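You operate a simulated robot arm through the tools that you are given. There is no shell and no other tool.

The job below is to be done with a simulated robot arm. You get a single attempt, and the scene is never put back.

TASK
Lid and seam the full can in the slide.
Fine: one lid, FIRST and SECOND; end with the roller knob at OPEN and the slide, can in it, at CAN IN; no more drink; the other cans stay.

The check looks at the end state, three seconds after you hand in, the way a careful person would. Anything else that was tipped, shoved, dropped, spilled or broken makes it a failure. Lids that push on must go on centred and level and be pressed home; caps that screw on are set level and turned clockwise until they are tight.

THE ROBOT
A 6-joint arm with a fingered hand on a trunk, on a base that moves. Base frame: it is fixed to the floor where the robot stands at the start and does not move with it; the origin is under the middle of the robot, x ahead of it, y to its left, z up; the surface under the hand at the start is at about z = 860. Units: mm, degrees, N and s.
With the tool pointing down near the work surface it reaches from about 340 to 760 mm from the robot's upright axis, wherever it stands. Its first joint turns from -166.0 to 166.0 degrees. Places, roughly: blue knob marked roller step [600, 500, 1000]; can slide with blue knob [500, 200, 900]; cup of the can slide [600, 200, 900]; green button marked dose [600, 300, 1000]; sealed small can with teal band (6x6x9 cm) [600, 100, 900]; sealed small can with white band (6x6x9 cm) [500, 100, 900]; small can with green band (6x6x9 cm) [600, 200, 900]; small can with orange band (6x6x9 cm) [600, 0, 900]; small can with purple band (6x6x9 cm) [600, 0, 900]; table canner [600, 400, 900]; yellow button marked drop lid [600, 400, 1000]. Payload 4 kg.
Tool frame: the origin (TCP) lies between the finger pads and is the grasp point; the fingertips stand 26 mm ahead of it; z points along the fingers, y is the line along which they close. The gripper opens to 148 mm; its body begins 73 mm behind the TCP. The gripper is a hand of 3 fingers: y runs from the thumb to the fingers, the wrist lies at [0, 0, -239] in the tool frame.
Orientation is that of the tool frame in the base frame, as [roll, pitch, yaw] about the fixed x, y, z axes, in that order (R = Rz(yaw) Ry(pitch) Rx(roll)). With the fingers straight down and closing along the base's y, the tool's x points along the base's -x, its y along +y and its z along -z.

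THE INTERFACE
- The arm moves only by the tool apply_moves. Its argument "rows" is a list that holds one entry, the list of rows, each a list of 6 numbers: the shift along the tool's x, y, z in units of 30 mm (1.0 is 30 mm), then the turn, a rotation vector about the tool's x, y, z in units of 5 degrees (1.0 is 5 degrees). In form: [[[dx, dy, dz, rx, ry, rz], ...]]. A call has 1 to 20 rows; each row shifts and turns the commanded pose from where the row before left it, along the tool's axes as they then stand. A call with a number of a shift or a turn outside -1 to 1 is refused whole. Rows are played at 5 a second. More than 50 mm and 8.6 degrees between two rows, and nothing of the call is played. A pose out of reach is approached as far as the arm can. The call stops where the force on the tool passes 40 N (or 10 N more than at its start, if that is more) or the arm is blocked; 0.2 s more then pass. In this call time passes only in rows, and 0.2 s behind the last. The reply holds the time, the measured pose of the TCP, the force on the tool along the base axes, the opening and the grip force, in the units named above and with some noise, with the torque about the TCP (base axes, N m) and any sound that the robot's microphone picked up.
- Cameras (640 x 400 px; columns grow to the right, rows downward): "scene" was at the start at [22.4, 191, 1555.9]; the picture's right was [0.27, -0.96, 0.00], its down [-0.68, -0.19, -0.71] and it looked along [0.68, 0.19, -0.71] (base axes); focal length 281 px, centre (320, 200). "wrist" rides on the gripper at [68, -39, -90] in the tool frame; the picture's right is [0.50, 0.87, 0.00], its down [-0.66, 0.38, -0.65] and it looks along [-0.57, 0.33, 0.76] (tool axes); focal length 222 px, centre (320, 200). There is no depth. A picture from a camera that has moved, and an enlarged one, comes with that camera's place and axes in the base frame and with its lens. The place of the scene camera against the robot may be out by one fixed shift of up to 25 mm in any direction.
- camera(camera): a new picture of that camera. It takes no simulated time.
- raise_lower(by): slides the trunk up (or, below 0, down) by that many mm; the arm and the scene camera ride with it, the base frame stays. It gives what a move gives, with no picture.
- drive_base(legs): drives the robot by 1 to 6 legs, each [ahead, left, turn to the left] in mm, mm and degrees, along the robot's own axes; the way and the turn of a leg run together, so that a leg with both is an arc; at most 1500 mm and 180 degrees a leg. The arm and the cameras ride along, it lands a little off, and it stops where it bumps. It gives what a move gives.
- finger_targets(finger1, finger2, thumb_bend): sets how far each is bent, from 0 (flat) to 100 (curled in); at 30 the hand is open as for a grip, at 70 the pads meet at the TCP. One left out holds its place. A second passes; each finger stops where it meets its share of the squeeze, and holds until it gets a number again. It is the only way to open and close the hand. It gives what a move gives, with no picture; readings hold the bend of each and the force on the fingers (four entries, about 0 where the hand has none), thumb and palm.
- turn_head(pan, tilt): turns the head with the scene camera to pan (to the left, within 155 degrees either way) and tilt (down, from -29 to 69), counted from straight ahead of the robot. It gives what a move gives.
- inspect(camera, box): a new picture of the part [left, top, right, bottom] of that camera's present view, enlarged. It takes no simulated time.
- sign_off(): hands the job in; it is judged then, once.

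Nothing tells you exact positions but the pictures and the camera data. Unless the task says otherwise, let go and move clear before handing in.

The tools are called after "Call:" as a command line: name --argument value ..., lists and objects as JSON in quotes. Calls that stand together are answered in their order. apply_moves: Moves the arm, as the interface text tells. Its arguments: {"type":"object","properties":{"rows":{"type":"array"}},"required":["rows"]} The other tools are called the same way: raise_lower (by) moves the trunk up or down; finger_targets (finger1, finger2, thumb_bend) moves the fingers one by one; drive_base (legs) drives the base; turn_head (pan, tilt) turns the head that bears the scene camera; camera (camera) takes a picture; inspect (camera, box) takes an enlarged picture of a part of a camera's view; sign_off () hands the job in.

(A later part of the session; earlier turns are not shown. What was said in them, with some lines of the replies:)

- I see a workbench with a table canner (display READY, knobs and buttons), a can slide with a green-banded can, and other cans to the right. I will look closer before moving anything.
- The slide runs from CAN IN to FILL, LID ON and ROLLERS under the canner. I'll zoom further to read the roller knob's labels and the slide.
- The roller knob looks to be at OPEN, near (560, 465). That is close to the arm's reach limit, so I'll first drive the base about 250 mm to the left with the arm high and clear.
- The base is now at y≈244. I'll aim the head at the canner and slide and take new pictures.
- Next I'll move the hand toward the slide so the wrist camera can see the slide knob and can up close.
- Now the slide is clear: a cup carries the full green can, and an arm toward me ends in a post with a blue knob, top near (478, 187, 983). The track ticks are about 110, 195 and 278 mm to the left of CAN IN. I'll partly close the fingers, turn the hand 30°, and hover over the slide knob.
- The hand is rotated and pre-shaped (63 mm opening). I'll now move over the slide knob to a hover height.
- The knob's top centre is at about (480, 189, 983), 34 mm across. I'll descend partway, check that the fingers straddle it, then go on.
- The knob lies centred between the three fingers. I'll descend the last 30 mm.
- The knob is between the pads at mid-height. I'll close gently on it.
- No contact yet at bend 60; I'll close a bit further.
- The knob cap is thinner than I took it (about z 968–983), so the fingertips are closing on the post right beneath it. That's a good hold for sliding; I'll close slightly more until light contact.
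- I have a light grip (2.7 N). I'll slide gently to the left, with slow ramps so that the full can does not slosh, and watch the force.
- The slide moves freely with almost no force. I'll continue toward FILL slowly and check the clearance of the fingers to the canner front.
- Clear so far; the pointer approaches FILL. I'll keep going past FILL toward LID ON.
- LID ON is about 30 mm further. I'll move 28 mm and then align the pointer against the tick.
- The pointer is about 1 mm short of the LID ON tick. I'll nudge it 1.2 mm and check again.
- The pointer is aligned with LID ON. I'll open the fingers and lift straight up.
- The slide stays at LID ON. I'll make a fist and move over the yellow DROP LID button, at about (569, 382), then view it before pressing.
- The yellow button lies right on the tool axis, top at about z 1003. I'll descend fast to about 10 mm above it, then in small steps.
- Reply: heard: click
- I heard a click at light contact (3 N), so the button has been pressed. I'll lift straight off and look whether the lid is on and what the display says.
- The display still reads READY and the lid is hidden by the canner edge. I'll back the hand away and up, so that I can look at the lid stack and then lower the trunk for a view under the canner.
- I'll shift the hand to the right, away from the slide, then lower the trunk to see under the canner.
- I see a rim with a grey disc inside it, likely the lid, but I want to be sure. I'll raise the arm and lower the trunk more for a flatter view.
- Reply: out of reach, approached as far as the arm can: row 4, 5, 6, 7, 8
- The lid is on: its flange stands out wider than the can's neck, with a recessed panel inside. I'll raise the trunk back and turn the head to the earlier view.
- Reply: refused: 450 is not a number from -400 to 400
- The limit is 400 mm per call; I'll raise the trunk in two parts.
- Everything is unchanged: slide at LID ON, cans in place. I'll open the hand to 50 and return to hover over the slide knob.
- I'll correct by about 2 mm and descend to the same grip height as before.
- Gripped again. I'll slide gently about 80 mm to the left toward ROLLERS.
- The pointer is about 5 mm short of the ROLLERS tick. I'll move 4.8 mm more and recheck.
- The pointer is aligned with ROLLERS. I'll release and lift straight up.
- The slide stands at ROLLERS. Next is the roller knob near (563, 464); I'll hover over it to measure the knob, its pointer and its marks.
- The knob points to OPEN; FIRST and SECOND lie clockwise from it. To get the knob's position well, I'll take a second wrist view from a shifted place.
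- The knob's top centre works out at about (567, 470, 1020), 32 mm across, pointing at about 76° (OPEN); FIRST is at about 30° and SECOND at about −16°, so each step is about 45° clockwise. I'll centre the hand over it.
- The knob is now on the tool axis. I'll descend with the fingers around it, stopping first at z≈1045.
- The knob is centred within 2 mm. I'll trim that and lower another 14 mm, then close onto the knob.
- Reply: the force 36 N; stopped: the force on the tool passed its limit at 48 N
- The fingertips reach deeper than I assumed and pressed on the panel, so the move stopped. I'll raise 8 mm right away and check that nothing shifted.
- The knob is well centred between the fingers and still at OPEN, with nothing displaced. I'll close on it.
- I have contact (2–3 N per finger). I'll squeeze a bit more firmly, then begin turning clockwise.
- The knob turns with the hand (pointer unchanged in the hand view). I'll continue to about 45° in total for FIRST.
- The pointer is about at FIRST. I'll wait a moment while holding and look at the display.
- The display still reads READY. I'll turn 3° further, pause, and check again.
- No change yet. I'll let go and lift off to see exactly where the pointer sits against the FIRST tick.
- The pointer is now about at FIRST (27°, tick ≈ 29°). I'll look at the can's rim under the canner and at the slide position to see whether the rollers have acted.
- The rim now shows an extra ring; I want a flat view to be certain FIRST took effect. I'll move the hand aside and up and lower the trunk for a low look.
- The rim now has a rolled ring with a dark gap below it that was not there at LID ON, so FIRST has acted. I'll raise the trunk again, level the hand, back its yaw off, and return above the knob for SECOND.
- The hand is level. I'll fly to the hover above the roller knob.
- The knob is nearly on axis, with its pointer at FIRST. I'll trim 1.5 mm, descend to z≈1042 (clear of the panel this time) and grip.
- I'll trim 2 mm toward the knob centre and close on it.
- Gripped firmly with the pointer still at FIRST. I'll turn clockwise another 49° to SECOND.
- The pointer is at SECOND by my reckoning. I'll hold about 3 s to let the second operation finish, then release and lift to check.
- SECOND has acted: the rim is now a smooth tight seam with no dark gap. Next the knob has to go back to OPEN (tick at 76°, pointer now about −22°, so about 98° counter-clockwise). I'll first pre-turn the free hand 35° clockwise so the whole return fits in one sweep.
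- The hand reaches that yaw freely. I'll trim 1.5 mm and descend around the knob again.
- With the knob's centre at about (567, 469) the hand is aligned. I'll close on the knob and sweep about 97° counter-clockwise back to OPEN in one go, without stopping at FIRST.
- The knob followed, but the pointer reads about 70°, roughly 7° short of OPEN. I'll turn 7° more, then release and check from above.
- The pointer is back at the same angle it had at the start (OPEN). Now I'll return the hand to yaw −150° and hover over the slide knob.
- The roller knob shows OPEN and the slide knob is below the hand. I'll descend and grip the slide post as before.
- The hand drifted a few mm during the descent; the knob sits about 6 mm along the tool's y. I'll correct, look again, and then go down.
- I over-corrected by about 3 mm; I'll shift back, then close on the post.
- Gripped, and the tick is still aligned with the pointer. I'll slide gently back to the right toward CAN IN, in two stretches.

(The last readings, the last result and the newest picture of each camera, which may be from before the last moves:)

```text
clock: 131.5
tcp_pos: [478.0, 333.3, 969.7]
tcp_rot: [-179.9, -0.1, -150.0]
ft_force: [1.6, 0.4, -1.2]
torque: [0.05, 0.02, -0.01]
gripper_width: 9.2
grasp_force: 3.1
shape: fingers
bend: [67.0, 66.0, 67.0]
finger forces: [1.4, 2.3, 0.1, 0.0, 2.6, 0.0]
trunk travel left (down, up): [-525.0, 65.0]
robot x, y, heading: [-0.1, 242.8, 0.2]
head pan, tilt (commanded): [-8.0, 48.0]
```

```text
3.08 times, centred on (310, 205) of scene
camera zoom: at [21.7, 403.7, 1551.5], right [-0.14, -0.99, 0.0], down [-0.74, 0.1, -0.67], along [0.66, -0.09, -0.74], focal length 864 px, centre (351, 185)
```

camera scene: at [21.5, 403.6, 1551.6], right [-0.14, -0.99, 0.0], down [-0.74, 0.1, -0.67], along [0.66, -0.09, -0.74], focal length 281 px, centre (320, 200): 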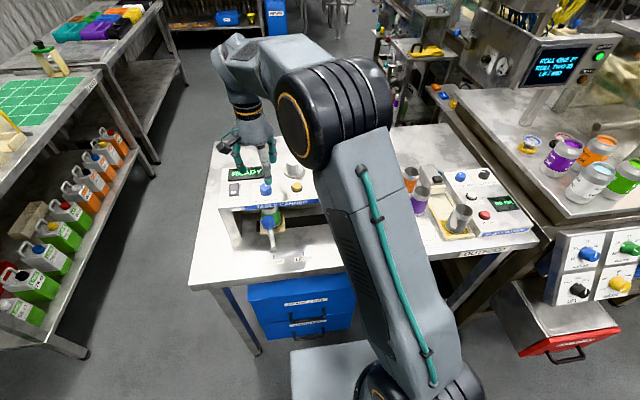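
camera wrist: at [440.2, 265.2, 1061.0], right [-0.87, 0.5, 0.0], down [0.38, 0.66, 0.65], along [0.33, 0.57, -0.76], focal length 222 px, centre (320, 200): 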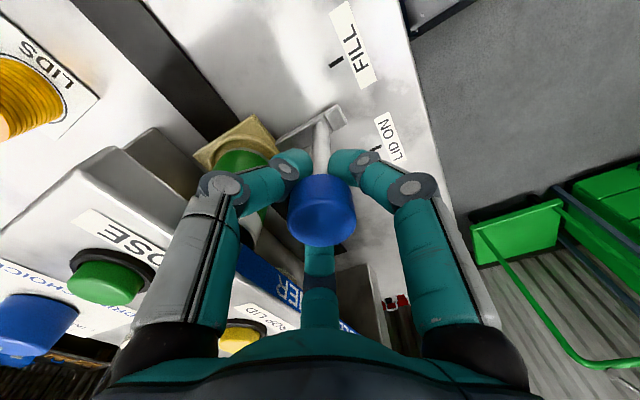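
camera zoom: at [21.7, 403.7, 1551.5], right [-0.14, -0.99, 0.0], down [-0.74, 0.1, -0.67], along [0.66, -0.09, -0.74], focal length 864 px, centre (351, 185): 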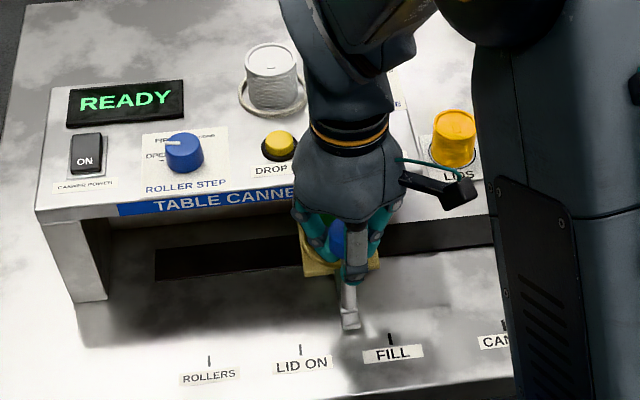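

Halfway. I'll slide another 135 mm the same way.

Call:
apply_moves --rows '[[[0.025, -0.0433, 0, 0, 0, 0], [0.05, -0.0866, 0, 0, 0, 0], [0.075, -0.1299, 0, 0, 0, 0], [0.1, -0.1732, 0, 0, 0, 0], [0.125, -0.2165, 0, 0, 0, 0], [0.15, -0.2598, 0, 0, 0, 0], [0.15, -0.2598, 0, 0, 0, 0], [0.15, -0.2598, 0, 0, 0, 0], [0.15, -0.2598, 0, 0, 0, 0], [0.15, -0.2598, 0, 0, 0, 0], [0.15, -0.2598, 0, 0, 0, 0], [0.15, -0.2598, 0, 0, 0, 0], [0.15, -0.2598, 0, 0, 0, 0], [0.15, -0.2598, 0, 0, 0, 0], [0.15, -0.2598, 0, 0, 0, 0], [0.125, -0.2165, 0, 0, 0, 0], [0.1, -0.1732, 0, 0, 0, 0], [0.075, -0.1299, 0, 0, 0, 0], [0.05, -0.0866, 0, 0, 0, 0], [0.025, -0.0433, 0, 0, 0, 0]]]'

Call:
camera --camera "wrist"

Call:
inspect --camera "scene" --box '[350, 225, 390, 250]'

Call:
inspect --camera "scene" --box '[310, 140, 430, 270]'

```text
clock: 135.7
tcp_pos: [480.5, 197.4, 969.3]
tcp_rot: [-180.0, 0.0, -150.1]
ft_force: [-1.1, 1.1, 2.9]
torque: [0.02, 0.05, -0.01]
gripper_width: 9.0
grasp_force: 2.7
shape: fingers
bend: [66.0, 66.0, 67.0]
finger forces: [2.1, 1.8, 0.1, 0.1, 1.5, 0.0]
trunk travel left (down, up): [-525.0, 65.0]
robot x, y, heading: [-0.6, 245.7, 0.0]
head pan, tilt (commanded): [-8.0, 48.0]
```

```text
taken
camera wrist: at [441.2, 129.6, 1060.3], right [-0.87, 0.5, 0.0], down [0.38, 0.66, 0.65], along [0.33, 0.57, -0.76], focal length 222 px, centre (320, 200)
```

wrist: 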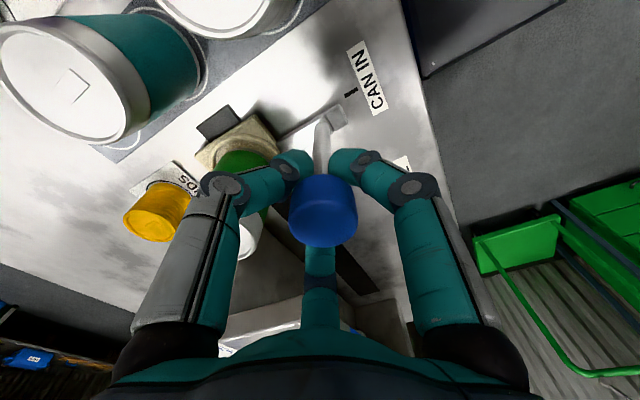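

```text
16.00 times, centred on (370, 238) of scene
camera zoom: at [21.2, 403.6, 1551.6], right [-0.14, -0.99, 0.0], down [-0.74, 0.1, -0.67], along [0.66, -0.09, -0.74], focal length 4491 px, centre (-480, -400)
```

zoom: 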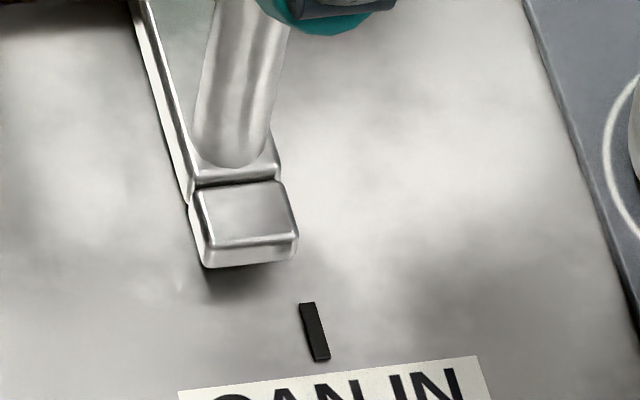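

```text
3.08 times, centred on (370, 205) of scene
camera zoom: at [21.2, 403.6, 1551.6], right [-0.14, -0.99, 0.0], down [-0.74, 0.1, -0.67], along [0.66, -0.09, -0.74], focal length 864 px, centre (166, 185)
```

zoom: 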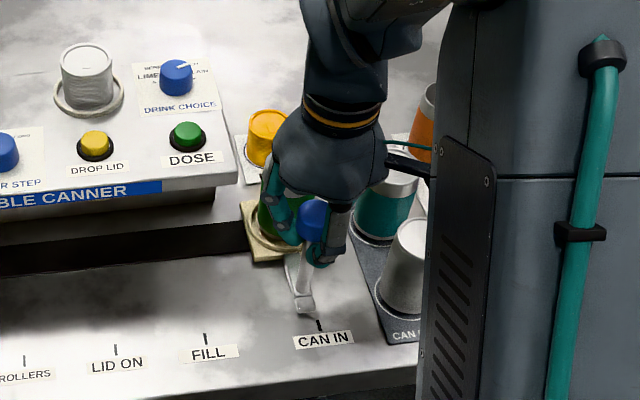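

The pointer is about 8.6 mm left of the CAN IN tick. I'll move 8 mm more and check.

Call:
apply_moves --rows '[[[0.025, -0.0433, 0, 0, 0, 0], [0.045, -0.0779, 0, 0, 0, 0], [0.04, -0.0693, 0, 0, 0, 0], [0.023, -0.0404, 0, 0, 0, 0]]]'

Call:
inspect --camera "scene" --box '[350, 225, 390, 250]'

Call:
camera --camera "wrist"

```text
clock: 136.7
tcp_pos: [480.4, 188.4, 970.5]
tcp_rot: [-179.9, -0.1, -150.0]
ft_force: [-1.3, 0.3, -2.4]
torque: [0.03, 0.04, -0.03]
gripper_width: 9.7
grasp_force: 2.8
shape: fingers
bend: [66.0, 66.0, 67.0]
finger forces: [2.0, 1.3, 0.1, 0.0, 2.2, 0.1]
trunk travel left (down, up): [-525.0, 65.0]
robot x, y, heading: [1.9, 245.2, 0.6]
head pan, tilt (commanded): [-8.0, 48.0]
```

```text
16.00 times, centred on (370, 238) of scene
camera zoom: at [21.4, 403.5, 1551.5], right [-0.14, -0.99, 0.0], down [-0.74, 0.1, -0.67], along [0.66, -0.09, -0.74], focal length 4491 px, centre (-480, -400)
```

zoom: 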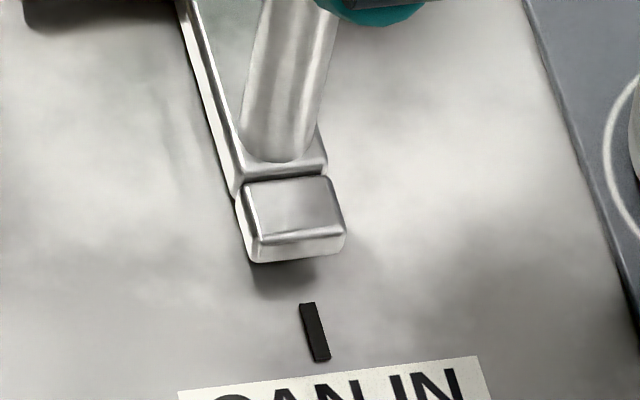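

```text
taken
camera wrist: at [441.6, 120.9, 1061.4], right [-0.87, 0.5, 0.0], down [0.38, 0.66, 0.65], along [0.33, 0.57, -0.76], focal length 222 px, centre (320, 200)
```

wrist: 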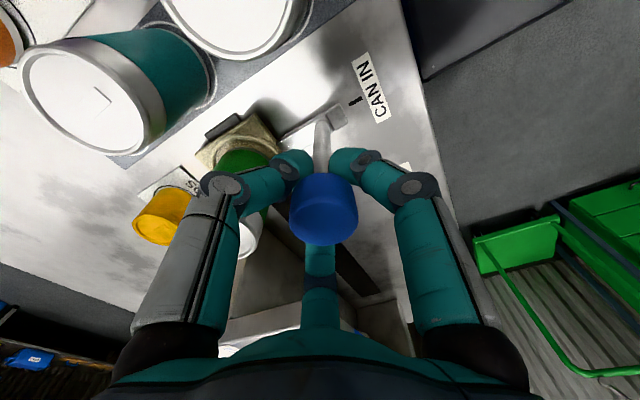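

The slide is aligned with CAN IN, as at the start. I'll release, lift straight up and inspect the can.

Call:
finger_targets --finger1 50 --finger2 50 --thumb_bend 50

Call:
apply_moves --rows '[[[0, 0, -0.2, 0, 0, 0], [0, 0, -0.3, 0, 0, 0], [0, 0, -0.5, 0, 0, 0], [0, 0, -0.7, 0, 0, 0], [0, 0, -0.7, 0, 0, 0], [0, 0, -0.7, 0, 0, 0], [0, 0, -0.7, 0, 0, 0], [0, 0, -0.7, 0, 0, 0]]]'

Call:
camera --camera "wrist"

Call:
inspect --camera "scene" --box '[310, 150, 430, 260]'

Call:
inspect --camera "scene" --box '[225, 150, 325, 220]'

```text
clock: 137.7
tcp_pos: [481.0, 189.9, 971.3]
tcp_rot: [-180.0, 0.1, -149.9]
ft_force: [0.2, 0.2, 1.3]
torque: [0.0, 0.01, 0.02]
gripper_width: 61.5
grasp_force: 0.0
shape: fingers
bend: [50.0, 50.0, 50.0]
finger forces: [0.1, 0.0, 0.1, 0.0, 0.0, 0.1]
trunk travel left (down, up): [-525.0, 65.0]
robot x, y, heading: [-0.4, 242.7, 0.1]
head pan, tilt (commanded): [-8.0, 48.0]
```

```text
clock: 139.5
tcp_pos: [481.3, 190.0, 1106.3]
tcp_rot: [179.9, 0.0, -150.0]
ft_force: [-0.9, 0.7, -1.2]
torque: [0.0, 0.01, -0.01]
gripper_width: 61.5
grasp_force: 0.1
shape: fingers
bend: [50.0, 50.0, 50.0]
finger forces: [0.0, 0.0, 0.1, 0.1, 0.1, 0.0]
trunk travel left (down, up): [-525.0, 65.0]
robot x, y, heading: [0.1, 246.4, 0.1]
head pan, tilt (commanded): [-8.0, 48.0]
```

```text
taken
camera wrist: at [441.9, 121.8, 1196.3], right [-0.87, 0.5, 0.0], down [0.38, 0.66, 0.65], along [0.33, 0.57, -0.76], focal length 222 px, centre (320, 200)
```

wrist: 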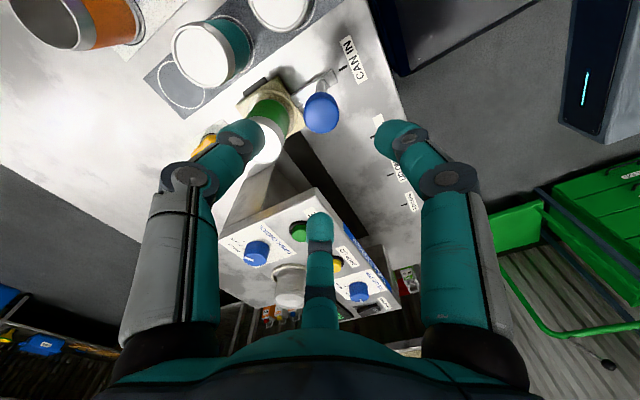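

```text
3.64 times, centred on (370, 205) of scene
camera zoom: at [21.4, 403.6, 1551.5], right [-0.14, -0.99, 0.0], down [-0.74, 0.1, -0.67], along [0.66, -0.09, -0.74], focal length 1021 px, centre (138, 182)
```

zoom: 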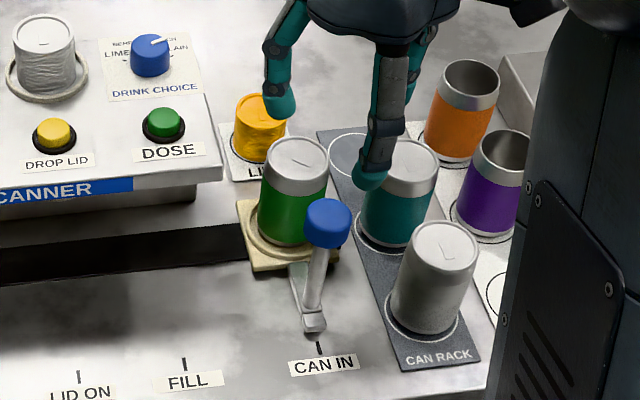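

```text
5.71 times, centred on (275, 185) of scene
camera zoom: at [21.4, 403.6, 1551.5], right [-0.14, -0.99, 0.0], down [-0.74, 0.1, -0.67], along [0.66, -0.09, -0.74], focal length 1604 px, centre (577, 286)
```

zoom: 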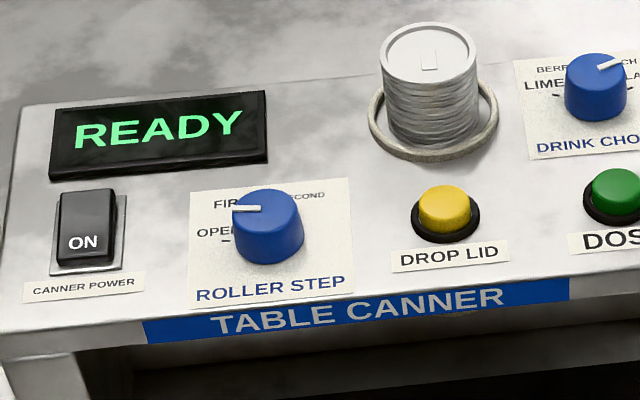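

The green can is now lidded and seamed, back at CAN IN. I'll compare the roller knob with its original picture and check the seam and the slide closely.

Call:
inspect --camera "scene" --box '[210, 150, 410, 275]'

Call:
inspect --camera "scene" --box '[255, 175, 290, 200]'

Call:
inspect --camera "scene" --box '[335, 180, 385, 220]'

Call:
inspect --camera "scene" --box '[350, 225, 390, 250]'

```text
3.20 times, centred on (310, 212) of scene
camera zoom: at [21.4, 403.6, 1551.5], right [-0.14, -0.99, 0.0], down [-0.74, 0.1, -0.67], along [0.66, -0.09, -0.74], focal length 898 px, centre (352, 160)
```

zoom: 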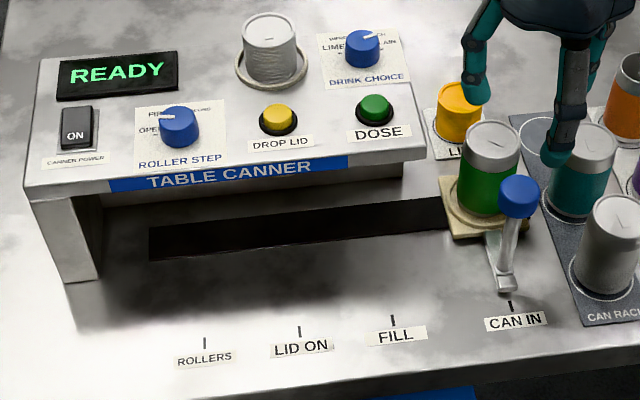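

```text
16.00 times, centred on (272, 188) of scene
camera zoom: at [21.4, 403.6, 1551.5], right [-0.14, -0.99, 0.0], down [-0.74, 0.1, -0.67], along [0.66, -0.09, -0.74], focal length 4491 px, centre (1080, 400)
```

zoom: 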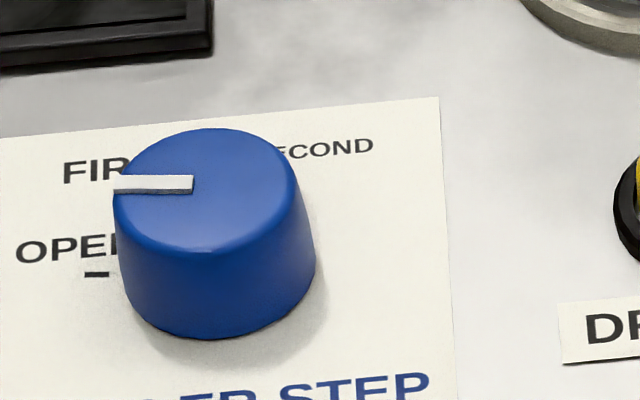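

```text
10.00 times, centred on (360, 200) of scene
camera zoom: at [21.4, 403.6, 1551.5], right [-0.14, -0.99, 0.0], down [-0.74, 0.1, -0.67], along [0.66, -0.09, -0.74], focal length 2807 px, centre (-80, 200)
```

zoom: 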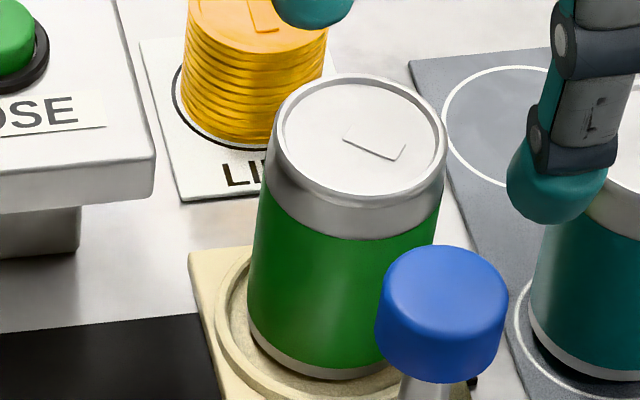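

```text
16.00 times, centred on (370, 238) of scene
camera zoom: at [21.4, 403.6, 1551.5], right [-0.14, -0.99, 0.0], down [-0.74, 0.1, -0.67], along [0.66, -0.09, -0.74], focal length 4491 px, centre (-480, -400)
```

zoom: 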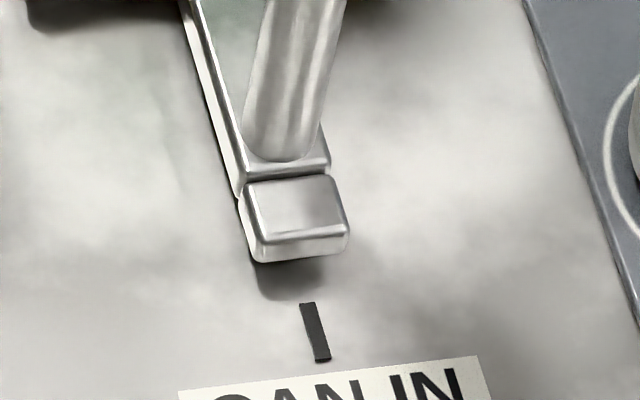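

Call:
inspect --camera "scene" --box '[230, 140, 300, 190]'

Call:
inspect --camera "scene" --box '[220, 120, 380, 240]'

```text
8.00 times, centred on (265, 165) of scene
camera zoom: at [21.4, 403.6, 1551.5], right [-0.14, -0.99, 0.0], down [-0.74, 0.1, -0.67], along [0.66, -0.09, -0.74], focal length 2246 px, centre (760, 480)
```

zoom: 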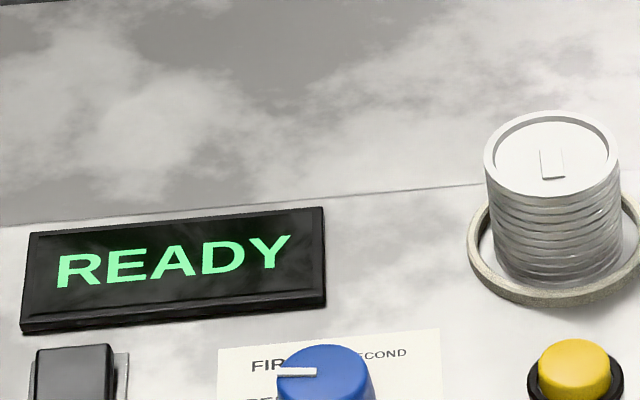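

```text
3.33 times, centred on (300, 180) of scene
camera zoom: at [21.4, 403.6, 1551.5], right [-0.14, -0.99, 0.0], down [-0.74, 0.1, -0.67], along [0.66, -0.09, -0.74], focal length 936 px, centre (387, 267)
```

zoom: 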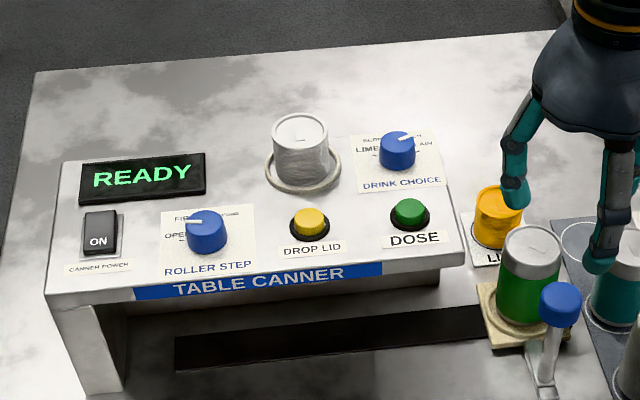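

The knob picture matches the original OPEN position exactly, the can is sealed, and the slide is at CAN IN. I'll lift the hand well clear and take a last overall look before handing in.

Call:
apply_moves --rows '[[[0, 0, -0.8, 0, 0, 0], [0, 0, -0.8, 0, 0, 0], [0.3, 0.17, -0.8, 0, 0, 0], [0.5, 0.29, -0.8, 0, 0, 0], [0.5, 0.29, -0.8, 0, 0, 0], [0.5, 0.29, -0.8, 0, 0, 0], [0.5, 0.29, -0.5, 0, 0, 0]]]'

Call:
camera --camera "scene"

Call:
camera --camera "wrist"

Call:
inspect --camera "scene" --box '[320, 150, 480, 270]'

```text
clock: 141.1
tcp_pos: [396.7, 191.7, 1265.3]
tcp_rot: [180.0, 0.0, -150.1]
ft_force: [-0.4, 0.1, 0.5]
torque: [0.03, 0.03, -0.03]
gripper_width: 61.7
grasp_force: 0.2
shape: fingers
bend: [50.0, 50.0, 50.0]
finger forces: [0.0, 0.1, 0.0, 0.0, 0.1, 0.1]
trunk travel left (down, up): [-525.0, 65.0]
robot x, y, heading: [0.9, 246.9, 0.4]
head pan, tilt (commanded): [-8.0, 48.0]
```

```text
taken
camera scene: at [21.1, 403.6, 1551.5], right [-0.14, -0.99, 0.0], down [-0.74, 0.1, -0.67], along [0.66, -0.09, -0.74], focal length 281 px, centre (320, 200)
```

scene: 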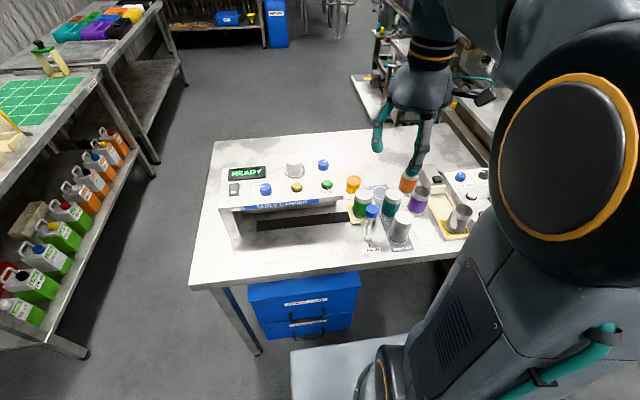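

```text
taken
camera wrist: at [357.7, 123.4, 1356.3], right [-0.87, 0.5, 0.0], down [0.38, 0.66, 0.65], along [0.33, 0.57, -0.76], focal length 222 px, centre (320, 200)
```

wrist: 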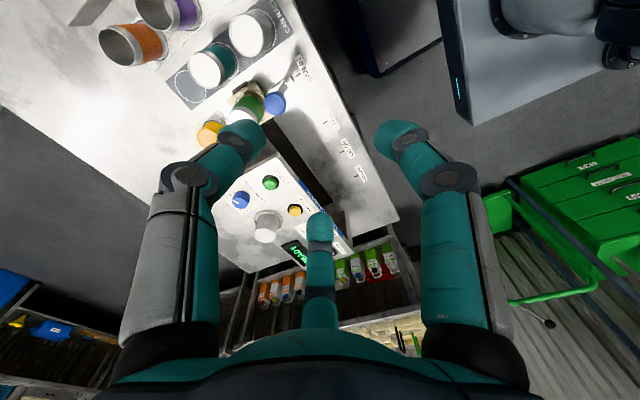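

```text
3.33 times, centred on (400, 210) of scene
camera zoom: at [21.1, 403.6, 1551.5], right [-0.14, -0.99, 0.0], down [-0.74, 0.1, -0.67], along [0.66, -0.09, -0.74], focal length 936 px, centre (53, 167)
```

zoom: 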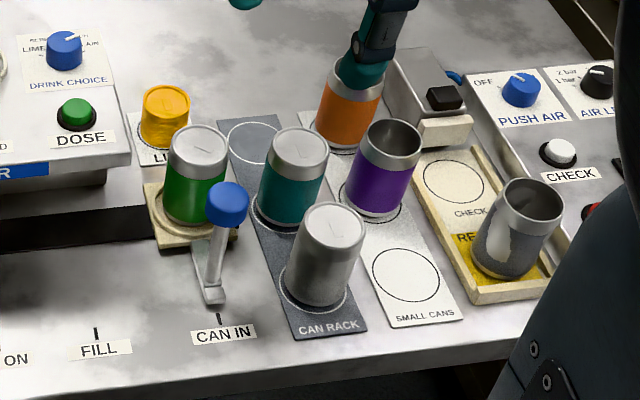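

The green can is sealed and sits in the slide at CAN IN. The roller knob is at OPEN, no drink was added, the other cans stand where they were, and the hand is clear. I'm handing the job in.

Call:
sign_off

```text
The job is handed in.
```

The green can now has one lid, has been seamed with FIRST and then SECOND, and is back in the slide at CAN IN. I have handed the job in.

- **Lid:** I pressed DROP LID once, with the slide at LID ON, and heard one click. Low camera views then showed a lid on the can.
- **Seam:** The display read READY throughout, so I judged each roller step by the rim. After FIRST it showed a rolled ring with a dark gap, and after SECOND a smooth tight seam.
- **End state:** The roller knob is back at OPEN and looks the same as before I turned it. DOSE was never pressed, and the other cans are where they stood.
- **Contact with the canner:** While lining up on the roller knob, the fingertips pressed on the canner's top panel. The force reached 48 N before the move stopped. Later pictures show nothing moved or damaged there.
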